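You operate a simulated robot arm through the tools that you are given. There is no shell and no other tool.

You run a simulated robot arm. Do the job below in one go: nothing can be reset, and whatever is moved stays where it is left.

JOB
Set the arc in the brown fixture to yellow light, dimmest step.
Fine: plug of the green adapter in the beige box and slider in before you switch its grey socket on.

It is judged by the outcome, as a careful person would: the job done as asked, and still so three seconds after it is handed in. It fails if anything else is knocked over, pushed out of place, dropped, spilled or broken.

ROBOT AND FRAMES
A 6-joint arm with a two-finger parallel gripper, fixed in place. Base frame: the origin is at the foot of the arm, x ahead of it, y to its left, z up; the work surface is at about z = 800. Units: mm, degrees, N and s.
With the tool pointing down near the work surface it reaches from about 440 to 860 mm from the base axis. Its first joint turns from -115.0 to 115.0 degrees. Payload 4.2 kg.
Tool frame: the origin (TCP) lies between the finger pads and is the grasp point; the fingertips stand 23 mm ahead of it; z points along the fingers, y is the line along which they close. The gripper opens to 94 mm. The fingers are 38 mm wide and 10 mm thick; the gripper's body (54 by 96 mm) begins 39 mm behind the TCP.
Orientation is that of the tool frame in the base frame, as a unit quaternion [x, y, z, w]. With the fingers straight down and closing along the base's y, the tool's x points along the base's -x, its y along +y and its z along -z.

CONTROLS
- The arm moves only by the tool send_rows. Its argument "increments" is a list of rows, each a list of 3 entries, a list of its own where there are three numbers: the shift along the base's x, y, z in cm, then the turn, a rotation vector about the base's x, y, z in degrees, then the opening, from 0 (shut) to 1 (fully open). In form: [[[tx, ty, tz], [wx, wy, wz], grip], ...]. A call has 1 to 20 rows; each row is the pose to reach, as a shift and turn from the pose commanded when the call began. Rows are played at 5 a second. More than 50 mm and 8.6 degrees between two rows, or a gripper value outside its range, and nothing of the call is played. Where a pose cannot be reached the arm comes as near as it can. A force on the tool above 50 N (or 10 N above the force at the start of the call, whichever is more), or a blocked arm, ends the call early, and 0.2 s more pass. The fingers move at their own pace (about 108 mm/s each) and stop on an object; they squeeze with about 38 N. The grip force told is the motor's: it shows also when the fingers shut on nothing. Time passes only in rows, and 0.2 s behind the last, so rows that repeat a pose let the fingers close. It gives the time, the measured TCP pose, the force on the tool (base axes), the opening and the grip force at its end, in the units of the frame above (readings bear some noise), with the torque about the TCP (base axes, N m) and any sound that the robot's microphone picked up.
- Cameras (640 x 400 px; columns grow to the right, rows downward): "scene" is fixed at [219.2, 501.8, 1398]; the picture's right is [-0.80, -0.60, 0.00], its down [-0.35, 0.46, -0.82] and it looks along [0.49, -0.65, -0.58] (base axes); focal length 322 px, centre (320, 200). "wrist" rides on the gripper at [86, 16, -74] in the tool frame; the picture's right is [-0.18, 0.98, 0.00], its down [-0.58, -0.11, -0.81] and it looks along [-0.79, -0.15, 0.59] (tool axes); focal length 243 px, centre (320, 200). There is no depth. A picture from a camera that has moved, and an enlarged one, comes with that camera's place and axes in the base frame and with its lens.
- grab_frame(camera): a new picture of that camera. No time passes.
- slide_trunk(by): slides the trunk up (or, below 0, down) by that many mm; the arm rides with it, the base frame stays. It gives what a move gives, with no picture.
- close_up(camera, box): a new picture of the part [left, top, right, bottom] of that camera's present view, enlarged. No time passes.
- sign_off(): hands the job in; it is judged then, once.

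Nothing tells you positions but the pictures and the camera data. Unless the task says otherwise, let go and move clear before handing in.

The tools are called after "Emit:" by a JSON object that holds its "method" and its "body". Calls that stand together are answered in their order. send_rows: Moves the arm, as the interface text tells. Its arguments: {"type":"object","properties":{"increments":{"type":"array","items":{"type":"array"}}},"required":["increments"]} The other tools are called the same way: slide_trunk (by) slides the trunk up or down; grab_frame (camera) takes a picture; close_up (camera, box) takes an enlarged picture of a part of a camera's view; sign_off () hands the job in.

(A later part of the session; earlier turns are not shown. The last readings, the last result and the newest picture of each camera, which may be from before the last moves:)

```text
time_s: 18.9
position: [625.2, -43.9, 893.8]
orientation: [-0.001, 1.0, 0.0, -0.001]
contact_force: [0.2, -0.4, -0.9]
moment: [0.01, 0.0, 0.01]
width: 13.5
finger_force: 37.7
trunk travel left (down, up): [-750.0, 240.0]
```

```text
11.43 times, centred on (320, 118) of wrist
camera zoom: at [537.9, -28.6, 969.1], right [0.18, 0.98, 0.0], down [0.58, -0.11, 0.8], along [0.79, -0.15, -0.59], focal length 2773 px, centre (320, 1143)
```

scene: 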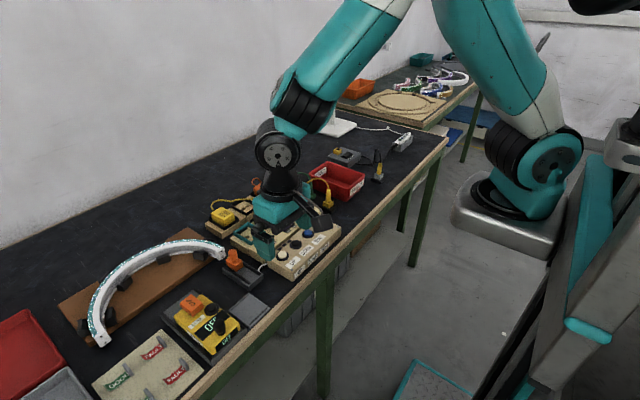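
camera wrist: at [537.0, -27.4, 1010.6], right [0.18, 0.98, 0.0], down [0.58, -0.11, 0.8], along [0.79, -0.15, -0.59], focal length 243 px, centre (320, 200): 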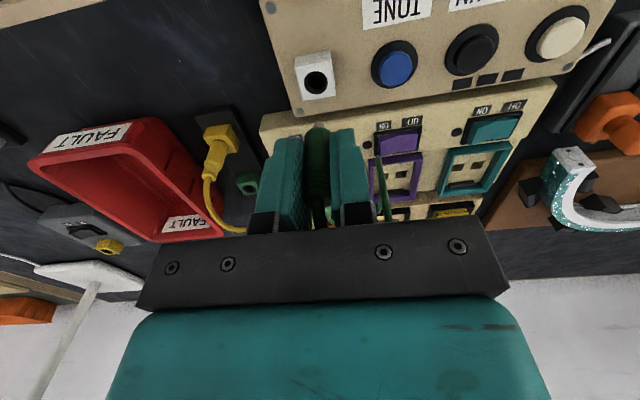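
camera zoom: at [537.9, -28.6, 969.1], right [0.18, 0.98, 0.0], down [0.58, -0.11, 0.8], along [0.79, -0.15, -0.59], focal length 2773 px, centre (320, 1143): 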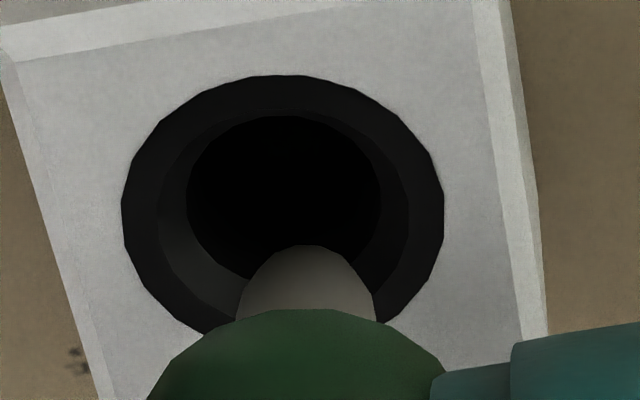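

The tip is about 1.1 mm too far in +y and 0.25 mm in +x, hovering about 4 mm above the hole. I'll correct and insert slowly.

Emit:
{"method": "send_rows", "body": {"increments": [[[-0.03, -0.11, 0], [0, 0, 0], 0.0], [[-0.03, -0.11, -0.2], [0, 0, 0], 0.0], [[-0.03, -0.11, -0.4], [0, 0, 0], 0.0], [[-0.03, -0.11, -0.6], [0, 0, 0], 0.0], [[-0.03, -0.11, -0.8], [0, 0, 0], 0.0]]}}

Emit:
{"method": "close_up", "body": {"camera": "scene", "box": [312, 208, 332, 224]}}

Emit:
{"method": "close_up", "body": {"camera": "wrist", "box": [300, 110, 340, 145]}}

```text
time_s: 20.1
position: [623.8, -46.2, 885.5]
orientation: [0.0, 1.0, 0.0, -0.001]
contact_force: [0.6, 0.4, 0.5]
moment: [0.03, 0.05, 0.0]
width: 13.8
finger_force: 38.0
trunk travel left (down, up): [-750.0, 240.0]
```

```text
16.00 times, centred on (322, 216) of scene
camera zoom: at [219.2, 501.8, 1398.0], right [-0.8, -0.6, 0.0], down [-0.35, 0.46, -0.82], along [0.49, -0.65, -0.58], focal length 5147 px, centre (288, -56)
```

zoom: 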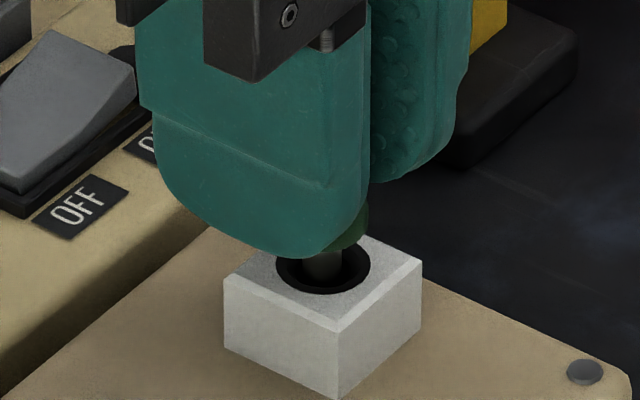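

```text
11.43 times, centred on (320, 128) of wrist
camera zoom: at [537.6, -29.8, 961.2], right [0.18, 0.98, 0.0], down [0.58, -0.11, 0.8], along [0.79, -0.15, -0.59], focal length 2773 px, centre (320, 1029)
```

zoom: 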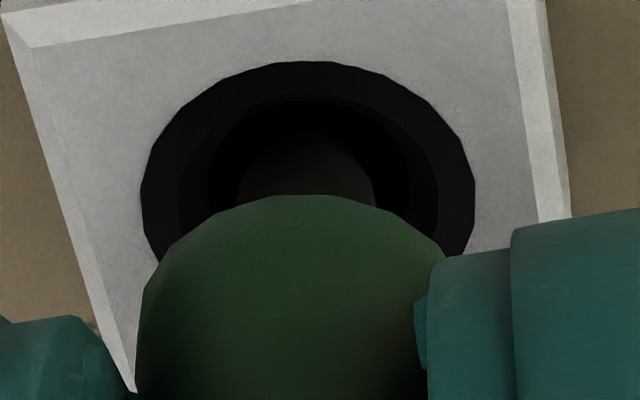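

The tip is now inside the hole and centred. I'll continue down until it seats.

Emit:
{"method": "send_rows", "body": {"increments": [[[0, 0, -0.2], [0, 0, 0], 0.0], [[0, 0, -0.4], [0, 0, 0], 0.0], [[0, 0, -0.6], [0, 0, 0], 0.0], [[0, 0, -0.75], [0, 0, 0], 0.0], [[0, 0, -0.85], [0, 0, 0], 0.0], [[0, 0, -0.95], [0, 0, 0], 0.0], [[0, 0, -1.05], [0, 0, 0], 0.0]]}}

Emit:
{"method": "close_up", "body": {"camera": "scene", "box": [312, 208, 332, 224]}}

Emit:
{"method": "close_up", "body": {"camera": "wrist", "box": [290, 110, 350, 160]}}

```text
time_s: 21.7
position: [623.7, -45.9, 878.9]
orientation: [0.001, 1.0, 0.0, 0.0]
contact_force: [-5.0, 1.0, 33.9]
moment: [0.02, 0.23, -0.02]
width: 13.7
finger_force: 37.9
trunk travel left (down, up): [-750.0, 240.0]
```

```text
16.00 times, centred on (322, 216) of scene
camera zoom: at [219.2, 501.8, 1398.0], right [-0.8, -0.6, 0.0], down [-0.35, 0.46, -0.82], along [0.49, -0.65, -0.58], focal length 5147 px, centre (288, -56)
```

zoom: 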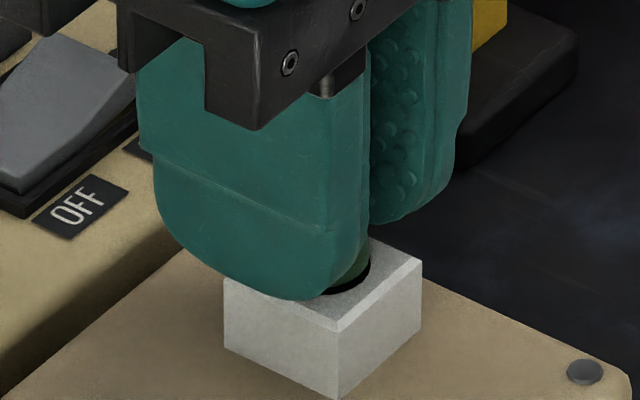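

```text
8.00 times, centred on (320, 135) of wrist
camera zoom: at [537.3, -29.7, 952.1], right [0.18, 0.98, 0.0], down [0.58, -0.11, 0.81], along [0.79, -0.15, -0.59], focal length 1941 px, centre (320, 720)
```

zoom: 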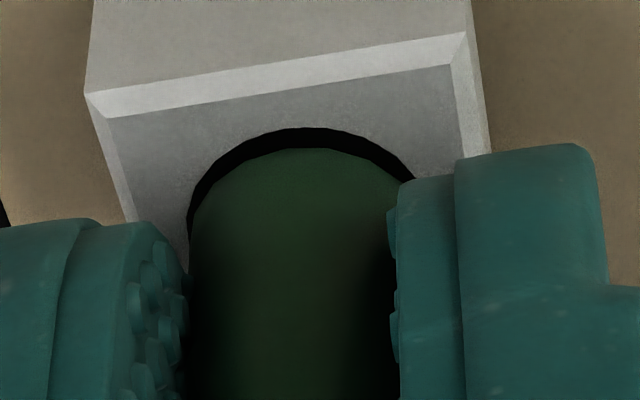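

There's 34 N of reaction at the expected seated height. I'll press a touch more to see whether it moves further.

Emit:
{"method": "send_rows", "body": {"increments": [[[0, 0, -0.06], [0, 0, 0], 0.0], [[0, 0, -0.12], [0, 0, 0], 0.0], [[0, 0, -0.12], [0, 0, 0], 0.0]]}}

Emit:
{"method": "close_up", "body": {"camera": "wrist", "box": [290, 110, 350, 160]}}

```text
time_s: 22.5
position: [624.8, -45.5, 876.4]
orientation: [0.0, 1.0, 0.0, 0.0]
contact_force: [0.5, 0.7, 35.0]
moment: [0.04, 0.07, 0.02]
width: 13.8
finger_force: 38.4
trunk travel left (down, up): [-750.0, 240.0]
```

```text
8.00 times, centred on (320, 135) of wrist
camera zoom: at [537.5, -29.6, 950.3], right [0.18, 0.98, 0.0], down [0.58, -0.11, 0.81], along [0.79, -0.15, -0.59], focal length 1941 px, centre (320, 720)
```

zoom: 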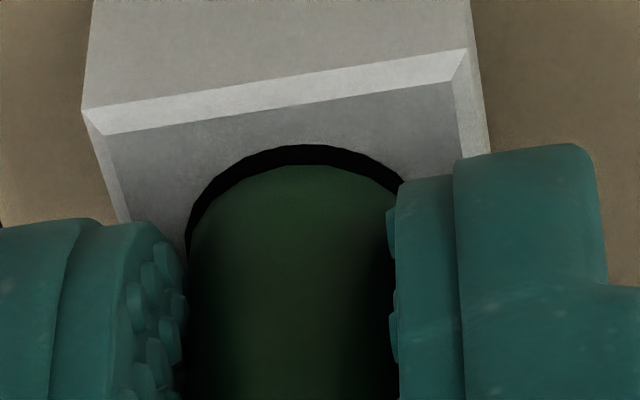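

The fingers slid on the barrel while the plug stayed put, so it looks bottomed out. I'll release, back off upward and compare its height with the parked yellow plug.

Emit:
{"method": "send_rows", "body": {"increments": [[[0, 0, 0.2], [0, 0, 0], 0.0], [[0, 0, 0.3], [0, 0, 0], 0.2], [[0, 0, 0.3], [0, 0, 0], 0.35], [[0, 0, 2], [0, 0, 0], 0.35], [[0, 0, 4], [0, 0, 0], 0.35], [[0, 0, 7], [0, 0, 0], 0.35]]}}

Emit:
{"method": "close_up", "body": {"camera": "scene", "box": [290, 170, 350, 230]}}

Emit:
{"method": "grab_frame", "body": {"camera": "wrist"}}

```text
time_s: 23.9
position: [624.2, -44.9, 945.0]
orientation: [0.001, 1.0, 0.0, -0.003]
contact_force: [0.2, 0.1, -0.4]
moment: [0.0, -0.03, -0.03]
width: 33.1
finger_force: 0.0
trunk travel left (down, up): [-750.0, 240.0]
```

```text
6.67 times, centred on (320, 200) of scene
camera zoom: at [219.2, 501.8, 1398.0], right [-0.8, -0.6, 0.0], down [-0.35, 0.46, -0.82], along [0.49, -0.65, -0.58], focal length 2144 px, centre (320, 200)
```

zoom: 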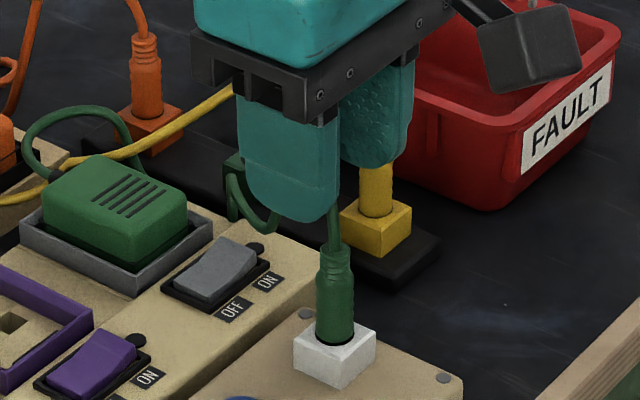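

```text
taken
camera wrist: at [537.8, -29.8, 1019.5], right [0.18, 0.98, 0.0], down [0.58, -0.11, 0.8], along [0.79, -0.15, -0.59], focal length 243 px, centre (320, 200)
```

wrist: 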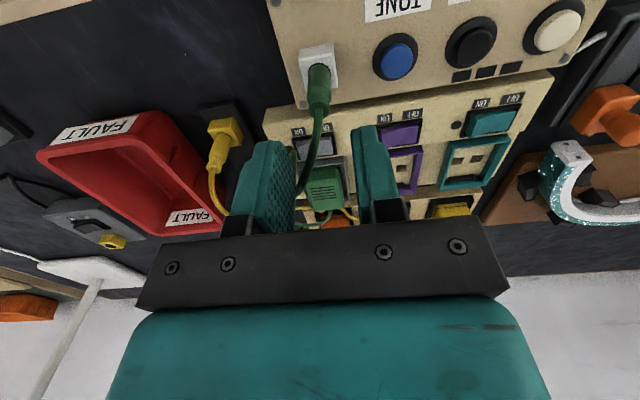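

The plug stands upright in the white jack. I'll zoom in to check that it's as deep as the parked ones.

Emit:
{"method": "close_up", "body": {"camera": "scene", "box": [312, 200, 332, 230]}}

Emit:
{"method": "close_up", "body": {"camera": "scene", "box": [294, 170, 314, 200]}}

Emit:
{"method": "close_up", "body": {"camera": "wrist", "box": [290, 30, 350, 120]}}

Emit:
{"method": "close_up", "body": {"camera": "wrist", "box": [190, 100, 250, 190]}}

```text
13.33 times, centred on (322, 215) of scene
camera zoom: at [219.2, 501.8, 1398.0], right [-0.8, -0.6, 0.0], down [-0.35, 0.46, -0.82], along [0.49, -0.65, -0.58], focal length 4289 px, centre (293, 0)
```

zoom: 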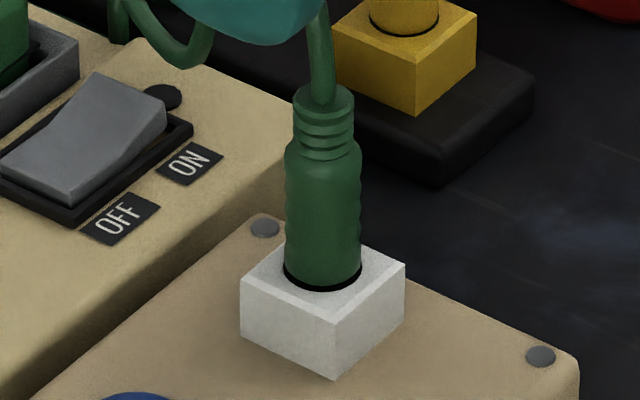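

```text
13.33 times, centred on (304, 185) of scene
camera zoom: at [219.2, 501.8, 1398.0], right [-0.8, -0.6, 0.0], down [-0.35, 0.46, -0.82], along [0.49, -0.65, -0.58], focal length 4289 px, centre (533, 400)
```

zoom: 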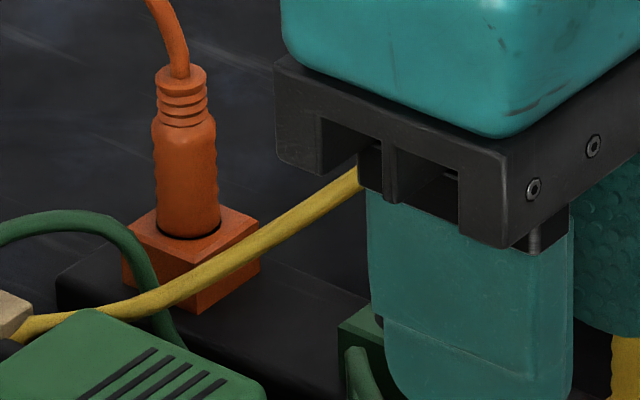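

```text
4.44 times, centred on (320, 75) of wrist
camera zoom: at [537.8, -29.8, 1019.5], right [0.18, 0.98, 0.0], down [0.58, -0.11, 0.8], along [0.79, -0.15, -0.59], focal length 1078 px, centre (320, 756)
```

zoom: 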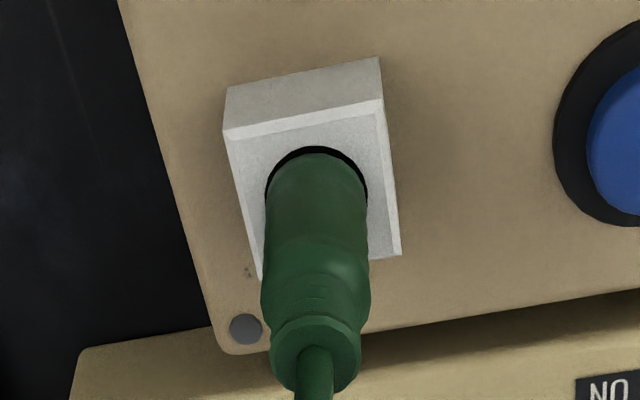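

```text
4.44 times, centred on (220, 145) of wrist
camera zoom: at [537.8, -29.8, 1019.5], right [0.18, 0.98, 0.0], down [0.58, -0.11, 0.8], along [0.79, -0.15, -0.59], focal length 1078 px, centre (764, 444)
```

zoom: 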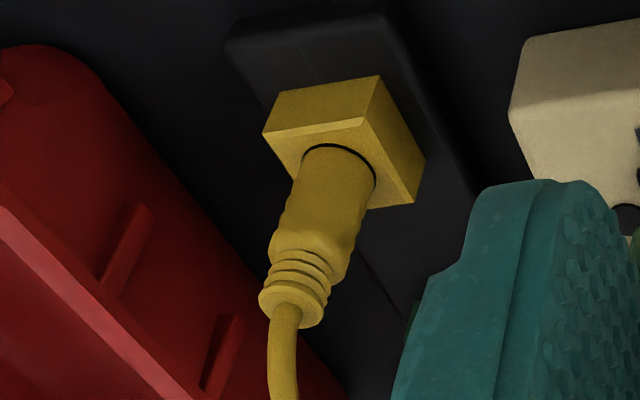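

The plug is seated with the same thin ring as the parked yellow one. The grey rocker is low on its OFF side. Next is the slider, so I'll close the fingers and move to a viewpoint behind it.

Emit:
{"method": "send_rows", "body": {"increments": [[[0, 0, 2], [0, 0, 0], 0.3], [[0, 4, 4], [0, 0, 0], 0.1], [[0, 8.5, 4], [0, 0, 0], 0.0], [[0, 13, 4], [0, 0, 0], 0.0], [[0, 17.5, 4], [0, 0, 0], 0.0], [[-0.5, 21, 4], [0, 0, 0], 0.0], [[-1, 23.6, 2], [0, 0, 0], 0.0], [[-1, 23.6, 0], [0, 0, 0], 0.0], [[-1, 23.6, 0], [0, 0, 0], 0.0]]}}

Emit:
{"method": "grab_frame", "body": {"camera": "wrist"}}

Emit:
{"method": "close_up", "body": {"camera": "wrist", "box": [260, 20, 400, 140]}}

Emit:
{"method": "close_up", "body": {"camera": "scene", "box": [200, 230, 280, 300]}}

```text
time_s: 25.9
position: [614.1, 189.6, 944.3]
orientation: [0.0, 1.0, 0.0, -0.002]
contact_force: [-0.6, -0.2, -0.1]
moment: [0.0, 0.02, 0.02]
width: 0.4
finger_force: 38.3
trunk travel left (down, up): [-750.0, 240.0]
```

```text
taken
camera wrist: at [527.6, 206.3, 1019.2], right [0.18, 0.98, 0.0], down [0.58, -0.11, 0.8], along [0.79, -0.15, -0.59], focal length 243 px, centre (320, 200)
```

wrist: 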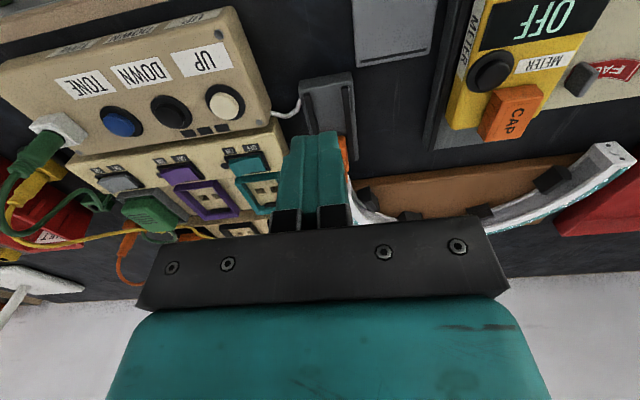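

```text
3.33 times, centred on (330, 80) of wrist
camera zoom: at [527.6, 206.3, 1019.2], right [0.18, 0.98, 0.0], down [0.58, -0.11, 0.8], along [0.79, -0.15, -0.59], focal length 809 px, centre (287, 600)
```

zoom: 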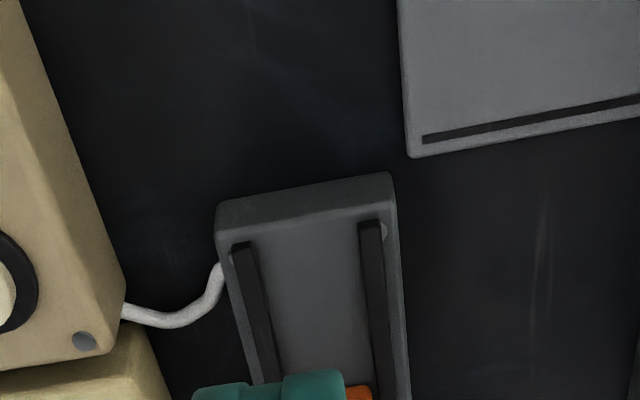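

```text
5.71 times, centred on (240, 265) of scene
camera zoom: at [219.2, 501.8, 1398.0], right [-0.8, -0.6, 0.0], down [-0.35, 0.46, -0.82], along [0.49, -0.65, -0.58], focal length 1838 px, centre (777, -171)
```

zoom: 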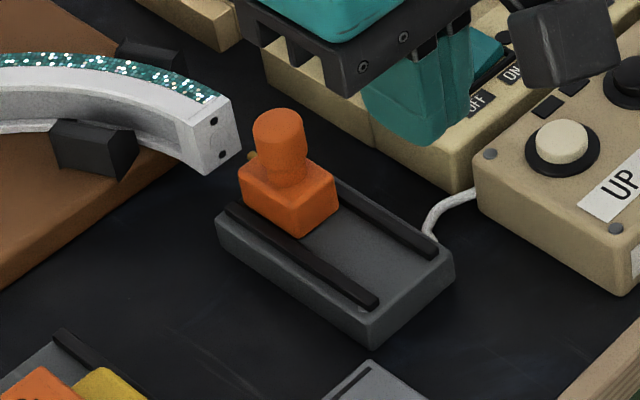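

The block's rear face is at x of about 692, spanning z 819–835 and centred at y of about 190. I'll bring the closed fingers down behind it, between the rails.

Emit:
{"method": "send_rows", "body": {"increments": [[[2.2, 0.1, 0], [0, 0, 0], 0.0], [[4.6, 0.1, -1], [0, 0, 0], 0.0], [[4.6, 0.1, -4], [0, 0, 0], 0.0], [[4.6, 0.1, -7], [0, 0, 0], 0.0], [[4.6, 0.1, -8.7], [0, 0, 0], 0.0], [[4.6, 0.1, -9.5], [0, 0, 0], 0.0]]}}

Emit:
{"method": "close_up", "body": {"camera": "scene", "box": [200, 230, 280, 300]}}

Emit:
{"method": "close_up", "body": {"camera": "wrist", "box": [240, 80, 400, 200]}}

```text
time_s: 27.3
position: [660.2, 190.7, 848.8]
orientation: [0.001, 1.0, 0.001, -0.001]
contact_force: [-0.1, -0.4, 0.1]
moment: [0.0, -0.02, 0.03]
width: 0.0
finger_force: 38.2
trunk travel left (down, up): [-750.0, 240.0]
```

```text
5.71 times, centred on (240, 265) of scene
camera zoom: at [219.2, 501.8, 1398.0], right [-0.8, -0.6, 0.0], down [-0.35, 0.46, -0.82], along [0.49, -0.65, -0.58], focal length 1838 px, centre (777, -171)
```

zoom: 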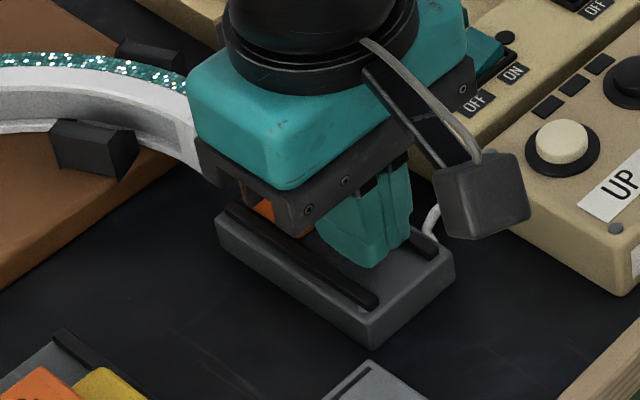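

```text
3.33 times, centred on (320, 140) of wrist
camera zoom: at [573.5, 206.6, 924.1], right [0.18, 0.98, 0.0], down [0.58, -0.11, 0.8], along [0.79, -0.15, -0.59], focal length 809 px, centre (320, 400)
```

zoom: 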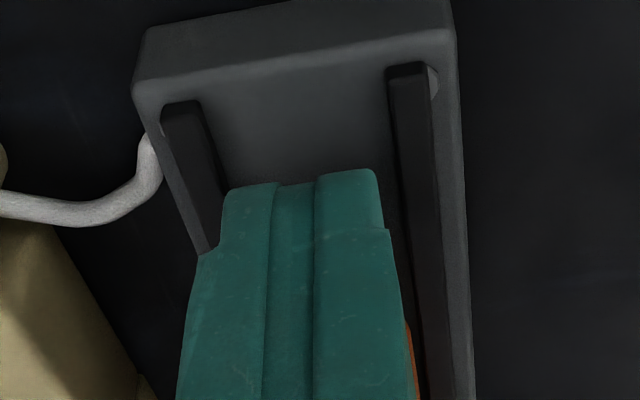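

The fingers sit between the rails behind the block. I'll push gently in +x.

Emit:
{"method": "send_rows", "body": {"increments": [[[0.4, 0, 0], [0, 0, 0], 0.0], [[0.8, 0, 0], [0, 0, 0], 0.0], [[1.1, 0, 0], [0, 0, 0], 0.0], [[1.4, 0, 0], [0, 0, 0], 0.0], [[1.7, 0, 0], [0, 0, 0], 0.0], [[2.0, 0, 0], [0, 0, 0], 0.0], [[2.3, 0, 0], [0, 0, 0], 0.0]]}}

Emit:
{"method": "close_up", "body": {"camera": "scene", "box": [200, 230, 280, 300]}}

```text
time_s: 28.9
position: [683.3, 191.2, 850.0]
orientation: [0.0, 1.0, -0.001, -0.002]
contact_force: [0.0, 0.2, -0.5]
moment: [0.03, -0.03, 0.0]
width: 0.0
finger_force: 38.3
trunk travel left (down, up): [-750.0, 240.0]
```

```text
5.71 times, centred on (240, 265) of scene
camera zoom: at [219.2, 501.8, 1398.0], right [-0.8, -0.6, 0.0], down [-0.35, 0.46, -0.82], along [0.49, -0.65, -0.58], focal length 1838 px, centre (777, -171)
```

zoom: 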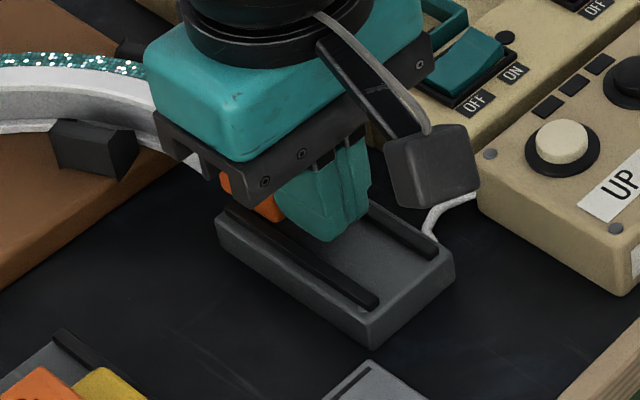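

There's no noticeable force yet. I'll keep pushing in small steps.

Emit:
{"method": "send_rows", "body": {"increments": [[[0.3, 0, 0], [0, 0, 0], 0.0], [[0.6, 0, 0], [0, 0, 0], 0.0], [[0.9, 0, 0], [0, 0, 0], 0.0], [[1.2, 0, 0], [0, 0, 0], 0.0]]}}

Emit:
{"method": "close_up", "body": {"camera": "scene", "box": [200, 230, 280, 300]}}

Emit:
{"method": "grab_frame", "body": {"camera": "wrist"}}

```text
time_s: 29.9
position: [691.1, 192.0, 849.9]
orientation: [-0.002, 1.0, -0.001, -0.004]
contact_force: [-22.9, -1.0, 7.1]
moment: [-0.11, 0.06, -0.07]
width: 0.0
finger_force: 37.4
trunk travel left (down, up): [-750.0, 240.0]
```

```text
5.71 times, centred on (240, 265) of scene
camera zoom: at [219.2, 501.8, 1398.0], right [-0.8, -0.6, 0.0], down [-0.35, 0.46, -0.82], along [0.49, -0.65, -0.58], focal length 1838 px, centre (777, -171)
```

zoom: 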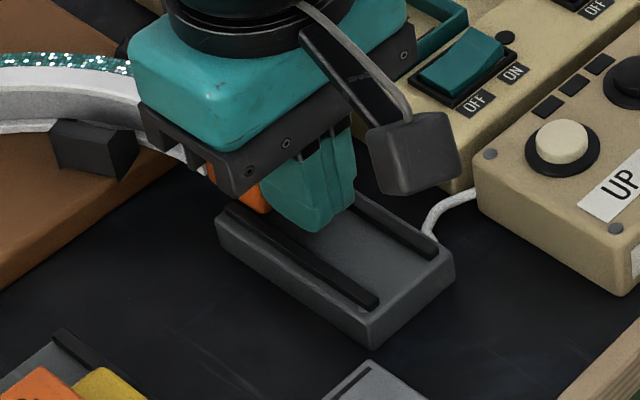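

```text
taken
camera wrist: at [605.4, 207.2, 925.3], right [0.18, 0.98, 0.0], down [0.59, -0.11, 0.8], along [0.79, -0.15, -0.6], focal length 243 px, centre (320, 200)
```

wrist: 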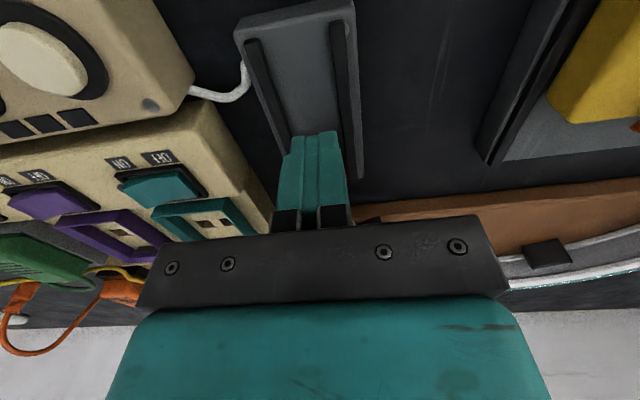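

Resistance of 23 N appeared at x of about 691. I'll back away and look at the slider's position relative to the arc.

Emit:
{"method": "send_rows", "body": {"increments": [[[-1, 0, 0], [0, 0, 0], 0.0], [[-3, 0, 0.5], [0, 0, 0], 0.0], [[-6, 0, 3], [0, 0, 0], 0.0], [[-9, 0, 6], [0, 0, 0], 0.0], [[-12, 0, 9], [0, 0, 0], 0.0]]}}

Emit:
{"method": "close_up", "body": {"camera": "scene", "box": [200, 230, 280, 300]}}

Emit:
{"method": "close_up", "body": {"camera": "scene", "box": [210, 235, 250, 270]}}

Emit:
{"method": "grab_frame", "body": {"camera": "wrist"}}

```text
time_s: 31.1
position: [574.7, 191.8, 939.9]
orientation: [-0.001, 1.0, 0.001, -0.002]
contact_force: [0.4, -0.3, -0.1]
moment: [0.01, 0.0, 0.0]
width: 0.0
finger_force: 38.0
trunk travel left (down, up): [-750.0, 240.0]
```

```text
5.71 times, centred on (240, 265) of scene
camera zoom: at [219.2, 501.8, 1398.0], right [-0.8, -0.6, 0.0], down [-0.35, 0.46, -0.82], along [0.49, -0.65, -0.58], focal length 1838 px, centre (777, -171)
```

zoom: 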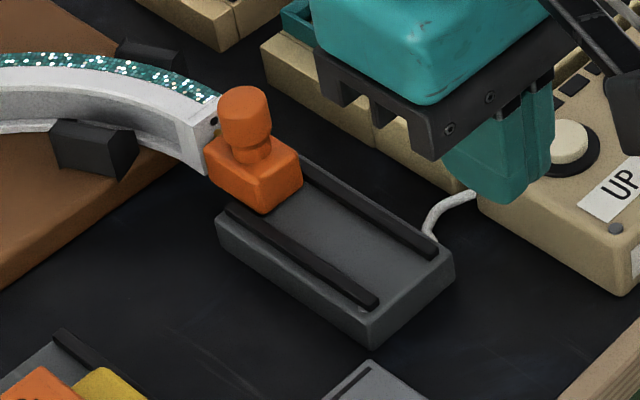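

```text
11.43 times, centred on (230, 252) of scene
camera zoom: at [219.2, 501.8, 1398.0], right [-0.8, -0.6, 0.0], down [-0.35, 0.46, -0.82], along [0.49, -0.65, -0.58], focal length 3676 px, centre (1349, -400)
```

zoom: 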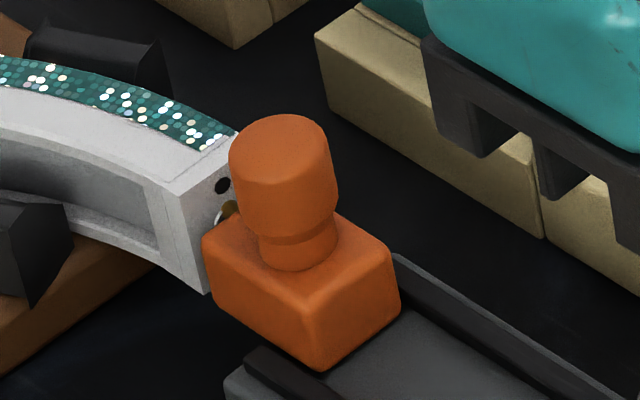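

```text
taken
camera wrist: at [488.4, 206.9, 1015.1], right [0.18, 0.98, 0.0], down [0.58, -0.11, 0.8], along [0.79, -0.15, -0.59], focal length 243 px, centre (320, 200)
```

wrist: 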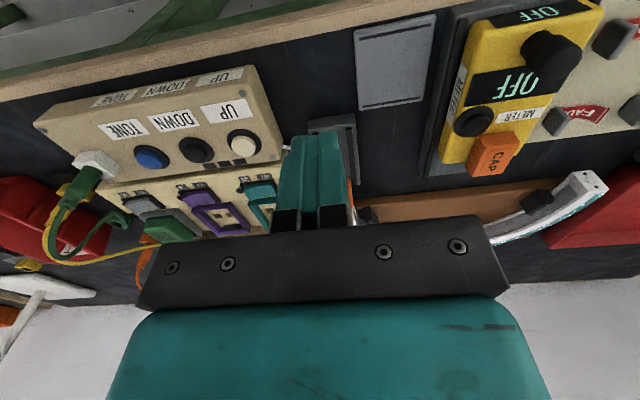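

The slider moved forward about 18 mm and the arc did not shift. To see whether the pin is fully home, I'll view the joint from the left side.

Emit:
{"method": "send_rows", "body": {"increments": [[[3, 2, 1], [0, 0, 0], 0.0], [[6.5, 4, 1], [0, 0, 0], 0.0], [[10, 6, 1], [0, 0, 0], 0.0], [[13, 7.5, 1], [0, 0, 0], 0.0], [[15, 8, 1], [0, 0, 0], 0.0]]}}

Emit:
{"method": "grab_frame", "body": {"camera": "wrist"}}

Emit:
{"method": "close_up", "body": {"camera": "wrist", "box": [200, 60, 290, 150]}}

Emit:
{"method": "close_up", "body": {"camera": "scene", "box": [215, 245, 235, 262]}}

```text
time_s: 32.3
position: [725.0, 270.9, 950.4]
orientation: [0.001, 1.0, 0.0, -0.002]
contact_force: [-0.9, -0.6, -0.1]
moment: [0.0, -0.05, 0.0]
width: 0.0
finger_force: 38.0
trunk travel left (down, up): [-750.0, 240.0]
```

```text
taken
camera wrist: at [638.8, 287.5, 1024.5], right [0.18, 0.98, 0.0], down [0.58, -0.11, 0.8], along [0.79, -0.15, -0.59], focal length 243 px, centre (320, 200)
```

wrist: 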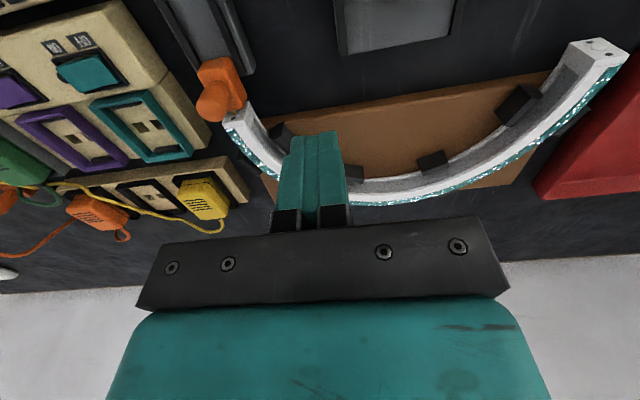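

```text
4.44 times, centred on (245, 105) of wrist
camera zoom: at [638.8, 287.5, 1024.5], right [0.18, 0.98, 0.0], down [0.58, -0.11, 0.8], along [0.79, -0.15, -0.59], focal length 1078 px, centre (653, 622)
```

zoom: 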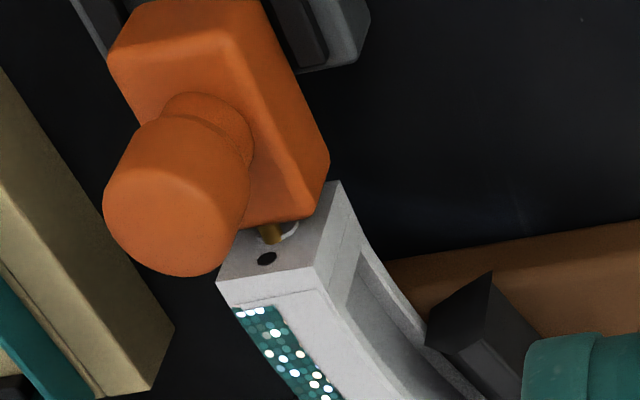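

```text
16.00 times, centred on (225, 254) of scene
camera zoom: at [219.2, 501.8, 1398.0], right [-0.8, -0.6, 0.0], down [-0.35, 0.46, -0.82], along [0.49, -0.65, -0.58], focal length 5147 px, centre (1840, -656)
```

zoom: 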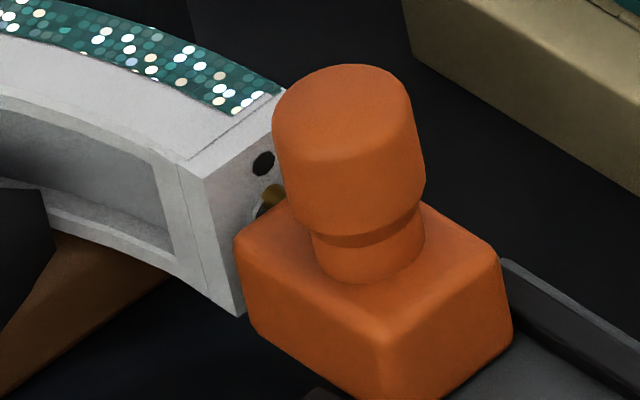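

I can see a brass pin between the block and the arc's end face. I'll zoom in further to judge the remaining gap and alignment.

Emit:
{"method": "close_up", "body": {"camera": "wrist", "box": [225, 95, 255, 120]}}

Emit:
{"method": "close_up", "body": {"camera": "scene", "box": [217, 246, 227, 258]}}

```text
16.00 times, centred on (240, 108) of wrist
camera zoom: at [638.8, 287.5, 1024.5], right [0.18, 0.98, 0.0], down [0.58, -0.11, 0.8], along [0.79, -0.15, -0.59], focal length 3882 px, centre (1600, 1680)
```

zoom: 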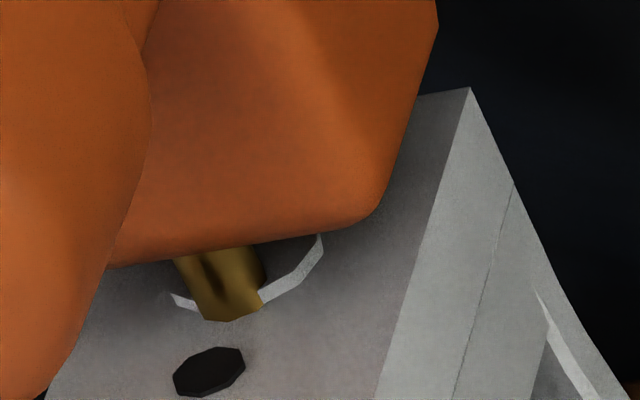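

```text
16.00 times, centred on (222, 252) of scene
camera zoom: at [219.2, 501.8, 1398.0], right [-0.8, -0.6, 0.0], down [-0.35, 0.46, -0.82], along [0.49, -0.65, -0.58], focal length 5147 px, centre (1888, -632)
```

zoom: 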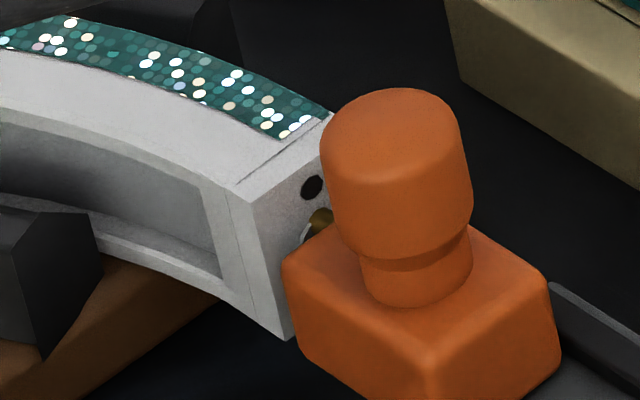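

The pin is within the white contact ring, but a few mm of it still shows. I'll push once more, slightly firmer, to see whether the slider has really reached its stop.

Emit:
{"method": "send_rows", "body": {"increments": [[[-3, -2, 1], [0, 0, 0], 0.0], [[-6, -5, 1], [0, 0, 0], 0.0], [[-7, -7.9, 0], [0, 0, 0], 0.0], [[-7, -7.9, -4], [0, 0, 0], 0.0], [[-7, -7.9, -7.5], [0, 0, 0], 0.0], [[-7, -7.9, -10.1], [0, 0, 0], 0.0], [[-5, -7.9, -10.1], [0, 0, 0], 0.0], [[-4, -7.9, -10.1], [0, 0, 0], 0.0]]}}

```text
time_s: 34.1
position: [685.1, 191.8, 847.2]
orientation: [0.0, 1.0, 0.0, -0.001]
contact_force: [0.2, 0.2, -0.4]
moment: [0.01, -0.01, -0.02]
width: 0.1
finger_force: 38.0
trunk travel left (down, up): [-750.0, 240.0]
```

Emit:
{"method": "send_rows", "body": {"increments": [[[0.3, 0, 0], [0, 0, 0], 0.0], [[0.5, 0, 0], [0, 0, 0], 0.0], [[0.7, 0, 0], [0, 0, 0], 0.0], [[0.9, 0, 0], [0, 0, 0], 0.0], [[1.1, 0, 0], [0, 0, 0], 0.0]]}}

Emit:
{"method": "close_up", "body": {"camera": "scene", "box": [200, 230, 280, 300]}}

```text
time_s: 35.3
position: [691.2, 194.3, 848.7]
orientation: [-0.002, 1.0, -0.001, -0.005]
contact_force: [-34.6, -1.8, 9.1]
moment: [-0.08, 0.11, -0.1]
width: 0.2
finger_force: 37.9
trunk travel left (down, up): [-750.0, 240.0]
```

```text
5.71 times, centred on (240, 265) of scene
camera zoom: at [219.2, 501.8, 1398.0], right [-0.8, -0.6, 0.0], down [-0.35, 0.46, -0.82], along [0.49, -0.65, -0.58], focal length 1838 px, centre (777, -171)
```

zoom: 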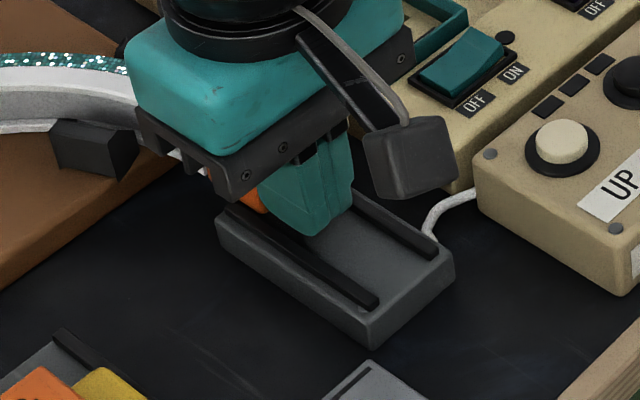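

The slider stopped at the same x under 35 N with the arc unmoved, so it's fully in. Next I'll back off and go to look at the grey rocker.

Emit:
{"method": "send_rows", "body": {"increments": [[[-1, 0, 0], [0, 0, 0], 0.0], [[-4, 0, 1], [0, 0, 0], 0.0], [[-5, 0, 5], [0, 0, 0], 0.0], [[-5, 0, 9.5], [0, 0, 0], 0.0], [[-5, -4, 11.5], [0, 0, 0], 0.0], [[-5, -8.5, 11.5], [0, 0, 0], 0.0], [[-5, -13, 11.5], [0, 0, 0], 0.0], [[-5, -17.5, 11.5], [0, 0, 0], 0.0], [[-5, -22, 11.5], [0, 0, 0], 0.0], [[-5, -26, 11.5], [0, 0, 0], 0.0]]}}

Emit:
{"method": "grab_frame", "body": {"camera": "wrist"}}

Emit:
{"method": "close_up", "body": {"camera": "wrist", "box": [300, 60, 420, 160]}}

Emit:
{"method": "close_up", "body": {"camera": "scene", "box": [280, 180, 330, 230]}}

Emit:
{"method": "close_up", "body": {"camera": "scene", "box": [210, 235, 250, 270]}}

```text
time_s: 37.5
position: [646.5, -69.0, 962.2]
orientation: [0.0, 1.0, 0.0, -0.001]
contact_force: [0.1, 0.5, -0.3]
moment: [-0.06, 0.03, -0.01]
width: 0.0
finger_force: 38.5
trunk travel left (down, up): [-750.0, 240.0]
```

```text
taken
camera wrist: at [560.2, -52.4, 1038.4], right [0.18, 0.98, 0.0], down [0.58, -0.11, 0.8], along [0.79, -0.15, -0.59], focal length 243 px, centre (320, 200)
```

wrist: 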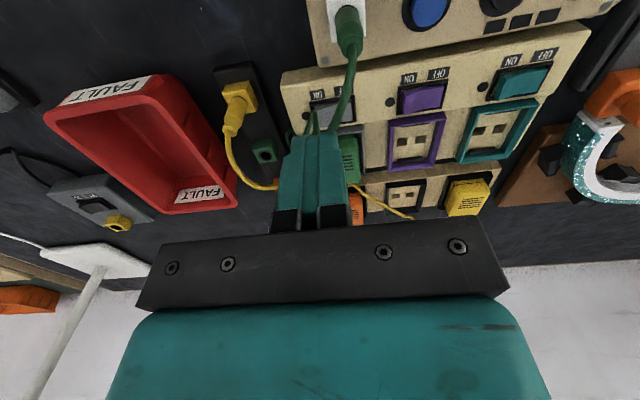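

```text
4.00 times, centred on (360, 110) of wrist
camera zoom: at [560.2, -52.4, 1038.4], right [0.18, 0.98, 0.0], down [0.58, -0.11, 0.8], along [0.79, -0.15, -0.59], focal length 970 px, centre (160, 560)
```

zoom: 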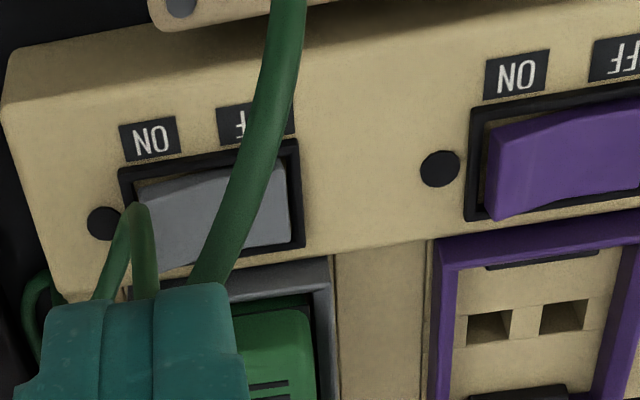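

```text
8.00 times, centred on (305, 205) of scene
camera zoom: at [219.2, 501.8, 1398.0], right [-0.8, -0.6, 0.0], down [-0.35, 0.46, -0.82], along [0.49, -0.65, -0.58], focal length 2573 px, centre (440, 160)
```

zoom: 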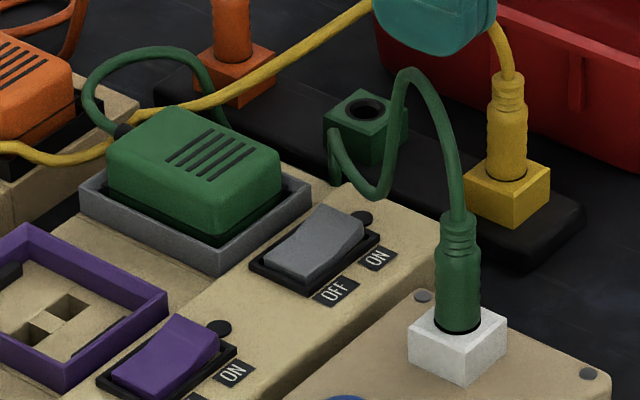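

```text
11.43 times, centred on (230, 252) of scene
camera zoom: at [219.2, 501.8, 1398.0], right [-0.8, -0.6, 0.0], down [-0.35, 0.46, -0.82], along [0.49, -0.65, -0.58], focal length 3676 px, centre (1349, -400)
```

zoom: 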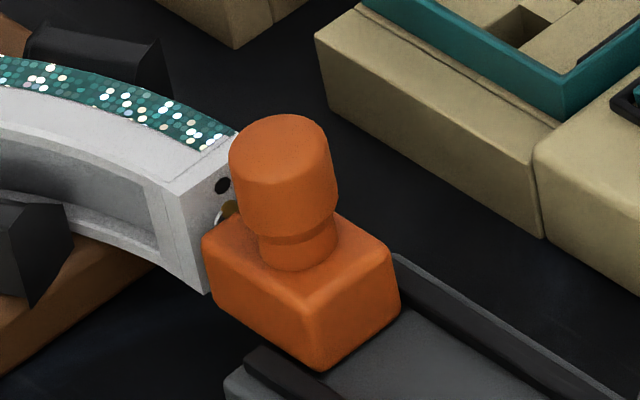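

The grey rocker's frame spans x 681–708 and y -84…-45, with the raised ON end at about (690, -78, 846). I'll bring the closed fingertips over the ON end.

Emit:
{"method": "send_rows", "body": {"increments": [[[2.5, -0.5, 0], [0, 0, 0], 0.0], [[4.15, -0.8, -1], [0, 0, 0], 0.0], [[4.15, -0.8, -5], [0, 0, 0], 0.0], [[4.15, -0.8, -8.2], [0, 0, 0], 0.0], [[4.15, -0.8, -8.2], [0, 0, 0], 0.0]]}}

Emit:
{"method": "close_up", "body": {"camera": "scene", "box": [280, 170, 330, 230]}}

Emit:
{"method": "close_up", "body": {"camera": "wrist", "box": [240, 80, 400, 200]}}

```text
time_s: 38.7
position: [688.7, -76.1, 879.9]
orientation: [0.0, 1.0, 0.001, -0.001]
contact_force: [0.0, 0.2, 0.4]
moment: [-0.01, -0.01, 0.01]
width: 0.0
finger_force: 37.8
trunk travel left (down, up): [-750.0, 240.0]
```

```text
6.67 times, centred on (305, 200) of scene
camera zoom: at [219.2, 501.8, 1398.0], right [-0.8, -0.6, 0.0], down [-0.35, 0.46, -0.82], along [0.49, -0.65, -0.58], focal length 2144 px, centre (420, 200)
```

zoom: 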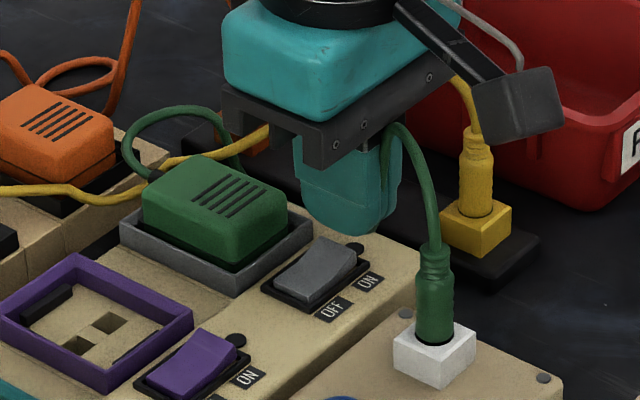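

```text
3.33 times, centred on (320, 140) of wrist
camera zoom: at [601.3, -60.0, 956.8], right [0.18, 0.98, 0.0], down [0.58, -0.11, 0.8], along [0.79, -0.15, -0.59], focal length 809 px, centre (320, 400)
```

zoom: 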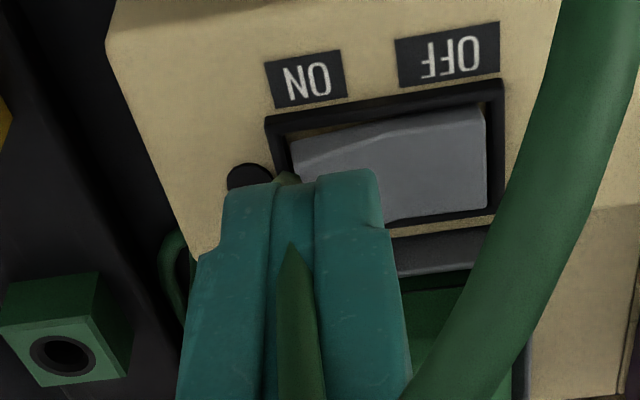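

The fingertips are over the ON end. I'll press down in small steps.

Emit:
{"method": "send_rows", "body": {"increments": [[[0, 0, -0.4], [0, 0, 0], 0.0], [[0, 0, -0.8], [0, 0, 0], 0.0], [[0, 0, -1.0], [0, 0, 0], 0.0], [[0, 0, -1.2], [0, 0, 0], 0.0], [[0, 0, -1.4], [0, 0, 0], 0.0], [[0, 0, -1.6], [0, 0, 0], 0.0], [[0, 0, -1.7], [0, 0, 0], 0.0]]}}

Emit:
{"method": "close_up", "body": {"camera": "scene", "box": [280, 170, 330, 230]}}

Emit:
{"method": "close_up", "body": {"camera": "wrist", "box": [240, 80, 400, 200]}}

```text
time_s: 40.3
position: [688.3, -75.4, 864.5]
orientation: [0.001, 1.0, 0.0, 0.0]
contact_force: [0.3, -0.2, -0.2]
moment: [0.04, -0.02, -0.01]
width: 0.0
finger_force: 37.7
trunk travel left (down, up): [-750.0, 240.0]
```

```text
6.67 times, centred on (305, 200) of scene
camera zoom: at [219.2, 501.8, 1398.0], right [-0.8, -0.6, 0.0], down [-0.35, 0.46, -0.82], along [0.49, -0.65, -0.58], focal length 2144 px, centre (420, 200)
```

zoom: 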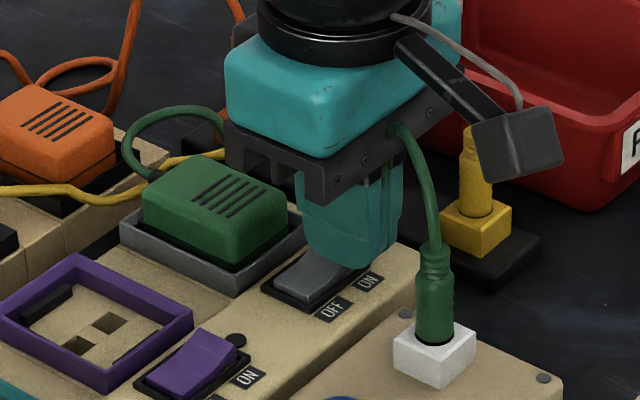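

```text
3.33 times, centred on (320, 140) of wrist
camera zoom: at [600.9, -59.8, 940.0], right [0.18, 0.98, 0.0], down [0.58, -0.11, 0.8], along [0.79, -0.15, -0.59], focal length 809 px, centre (320, 400)
```

zoom: 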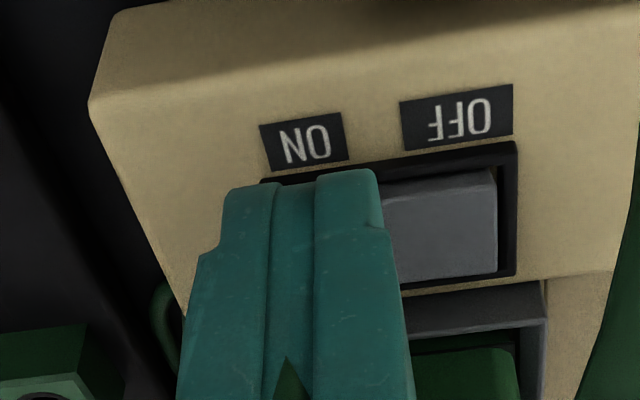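

No contact yet, with the tip at z of about 841. I'll continue in 1–2 mm steps.

Emit:
{"method": "send_rows", "body": {"increments": [[[0.2, 0, -0.15], [0, 0, 0], 0.0], [[0.2, 0, -0.3], [0, 0, 0], 0.0], [[0.2, 0, -0.45], [0, 0, 0], 0.0], [[0.2, 0, -0.6], [0, 0, 0], 0.0], [[0.2, 0, -0.75], [0, 0, 0], 0.0]]}}

Emit:
{"method": "close_up", "body": {"camera": "scene", "box": [280, 170, 330, 230]}}

Emit:
{"method": "close_up", "body": {"camera": "wrist", "box": [240, 80, 400, 200]}}

```text
time_s: 41.5
position: [690.0, -76.5, 859.3]
orientation: [0.0, 1.0, 0.0, 0.001]
contact_force: [-6.3, -2.6, 41.4]
moment: [0.3, 0.15, 0.07]
width: 0.2
finger_force: 37.3
trunk travel left (down, up): [-750.0, 240.0]
heard: click
```

```text
6.67 times, centred on (305, 200) of scene
camera zoom: at [219.2, 501.8, 1398.0], right [-0.8, -0.6, 0.0], down [-0.35, 0.46, -0.82], along [0.49, -0.65, -0.58], focal length 2144 px, centre (420, 200)
```

zoom: 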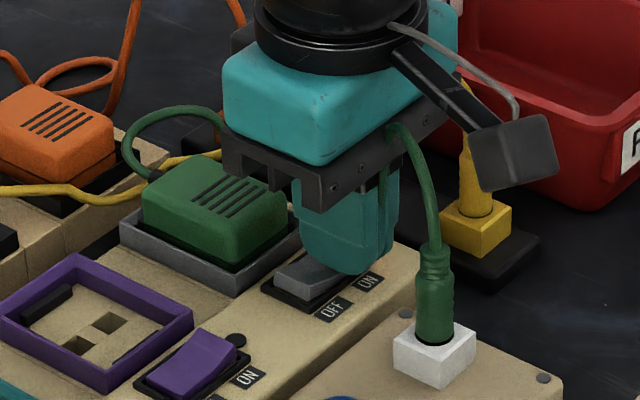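

```text
3.33 times, centred on (320, 140) of wrist
camera zoom: at [602.9, -60.2, 934.9], right [0.18, 0.98, 0.0], down [0.58, -0.11, 0.81], along [0.79, -0.15, -0.59], focal length 809 px, centre (320, 400)
```

zoom: 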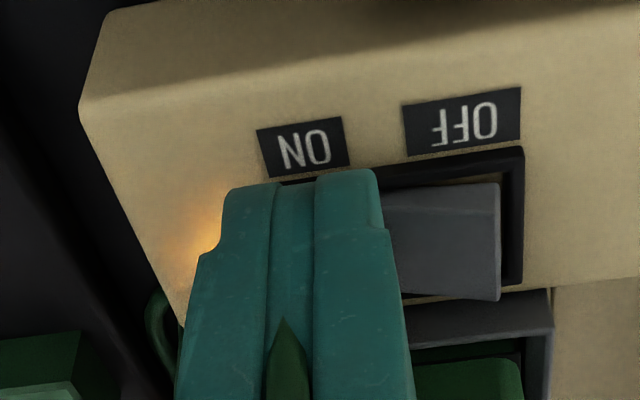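

A click sounded and an orange glow appeared by the switch, so the grey socket is on. I'll lift straight up and look at the arc and the control box.

Emit:
{"method": "send_rows", "body": {"increments": [[[0, 0, 0.5], [0, 0, 0], 0.0], [[0, 0, 2], [0, 0, 0], 0.0], [[0, 0, 6], [0, 0, 0], 0.0], [[0, 0, 10], [0, 0, 0], 0.0], [[-3, 2, 12], [0, 0, 0], 0.0], [[-7, 4, 12], [0, 0, 0], 0.0], [[-11, 6, 12], [0, 0, 0], 0.0]]}}

Emit:
{"method": "grab_frame", "body": {"camera": "scene"}}

Emit:
{"method": "close_up", "body": {"camera": "scene", "box": [50, 220, 350, 360]}}

Emit:
{"method": "grab_frame", "body": {"camera": "wrist"}}

```text
time_s: 43.1
position: [581.0, -14.5, 976.4]
orientation: [0.0, 1.0, 0.0, -0.002]
contact_force: [-0.2, 0.0, 0.7]
moment: [0.01, 0.01, 0.01]
width: 0.3
finger_force: 37.5
trunk travel left (down, up): [-750.0, 240.0]
```

```text
taken
```

scene: 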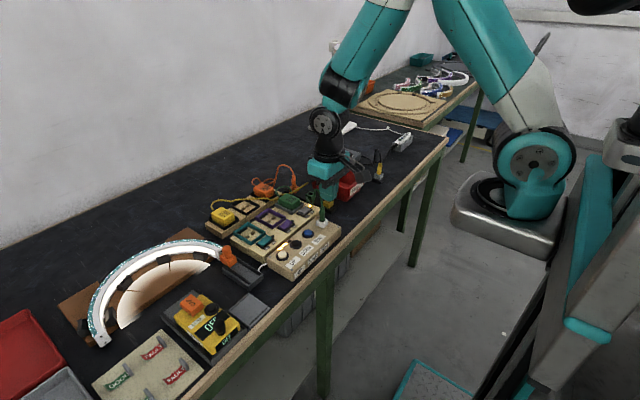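

```text
2.13 times, centred on (200, 290) of scene
camera zoom: at [219.2, 501.8, 1398.0], right [-0.8, -0.6, 0.0], down [-0.35, 0.46, -0.82], along [0.49, -0.65, -0.58], focal length 686 px, centre (576, 8)
```

zoom: 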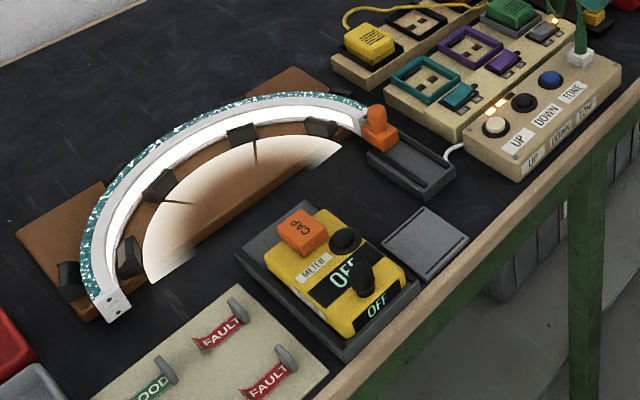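

```text
taken
camera wrist: at [493.0, 1.0, 1051.8], right [0.18, 0.98, 0.0], down [0.58, -0.11, 0.8], along [0.79, -0.15, -0.59], focal length 243 px, centre (320, 200)
```

wrist: 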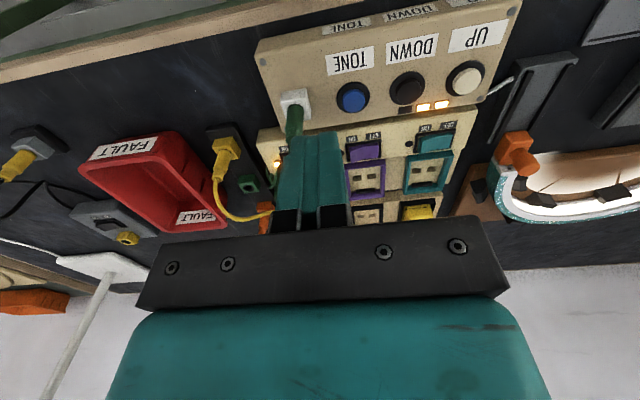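

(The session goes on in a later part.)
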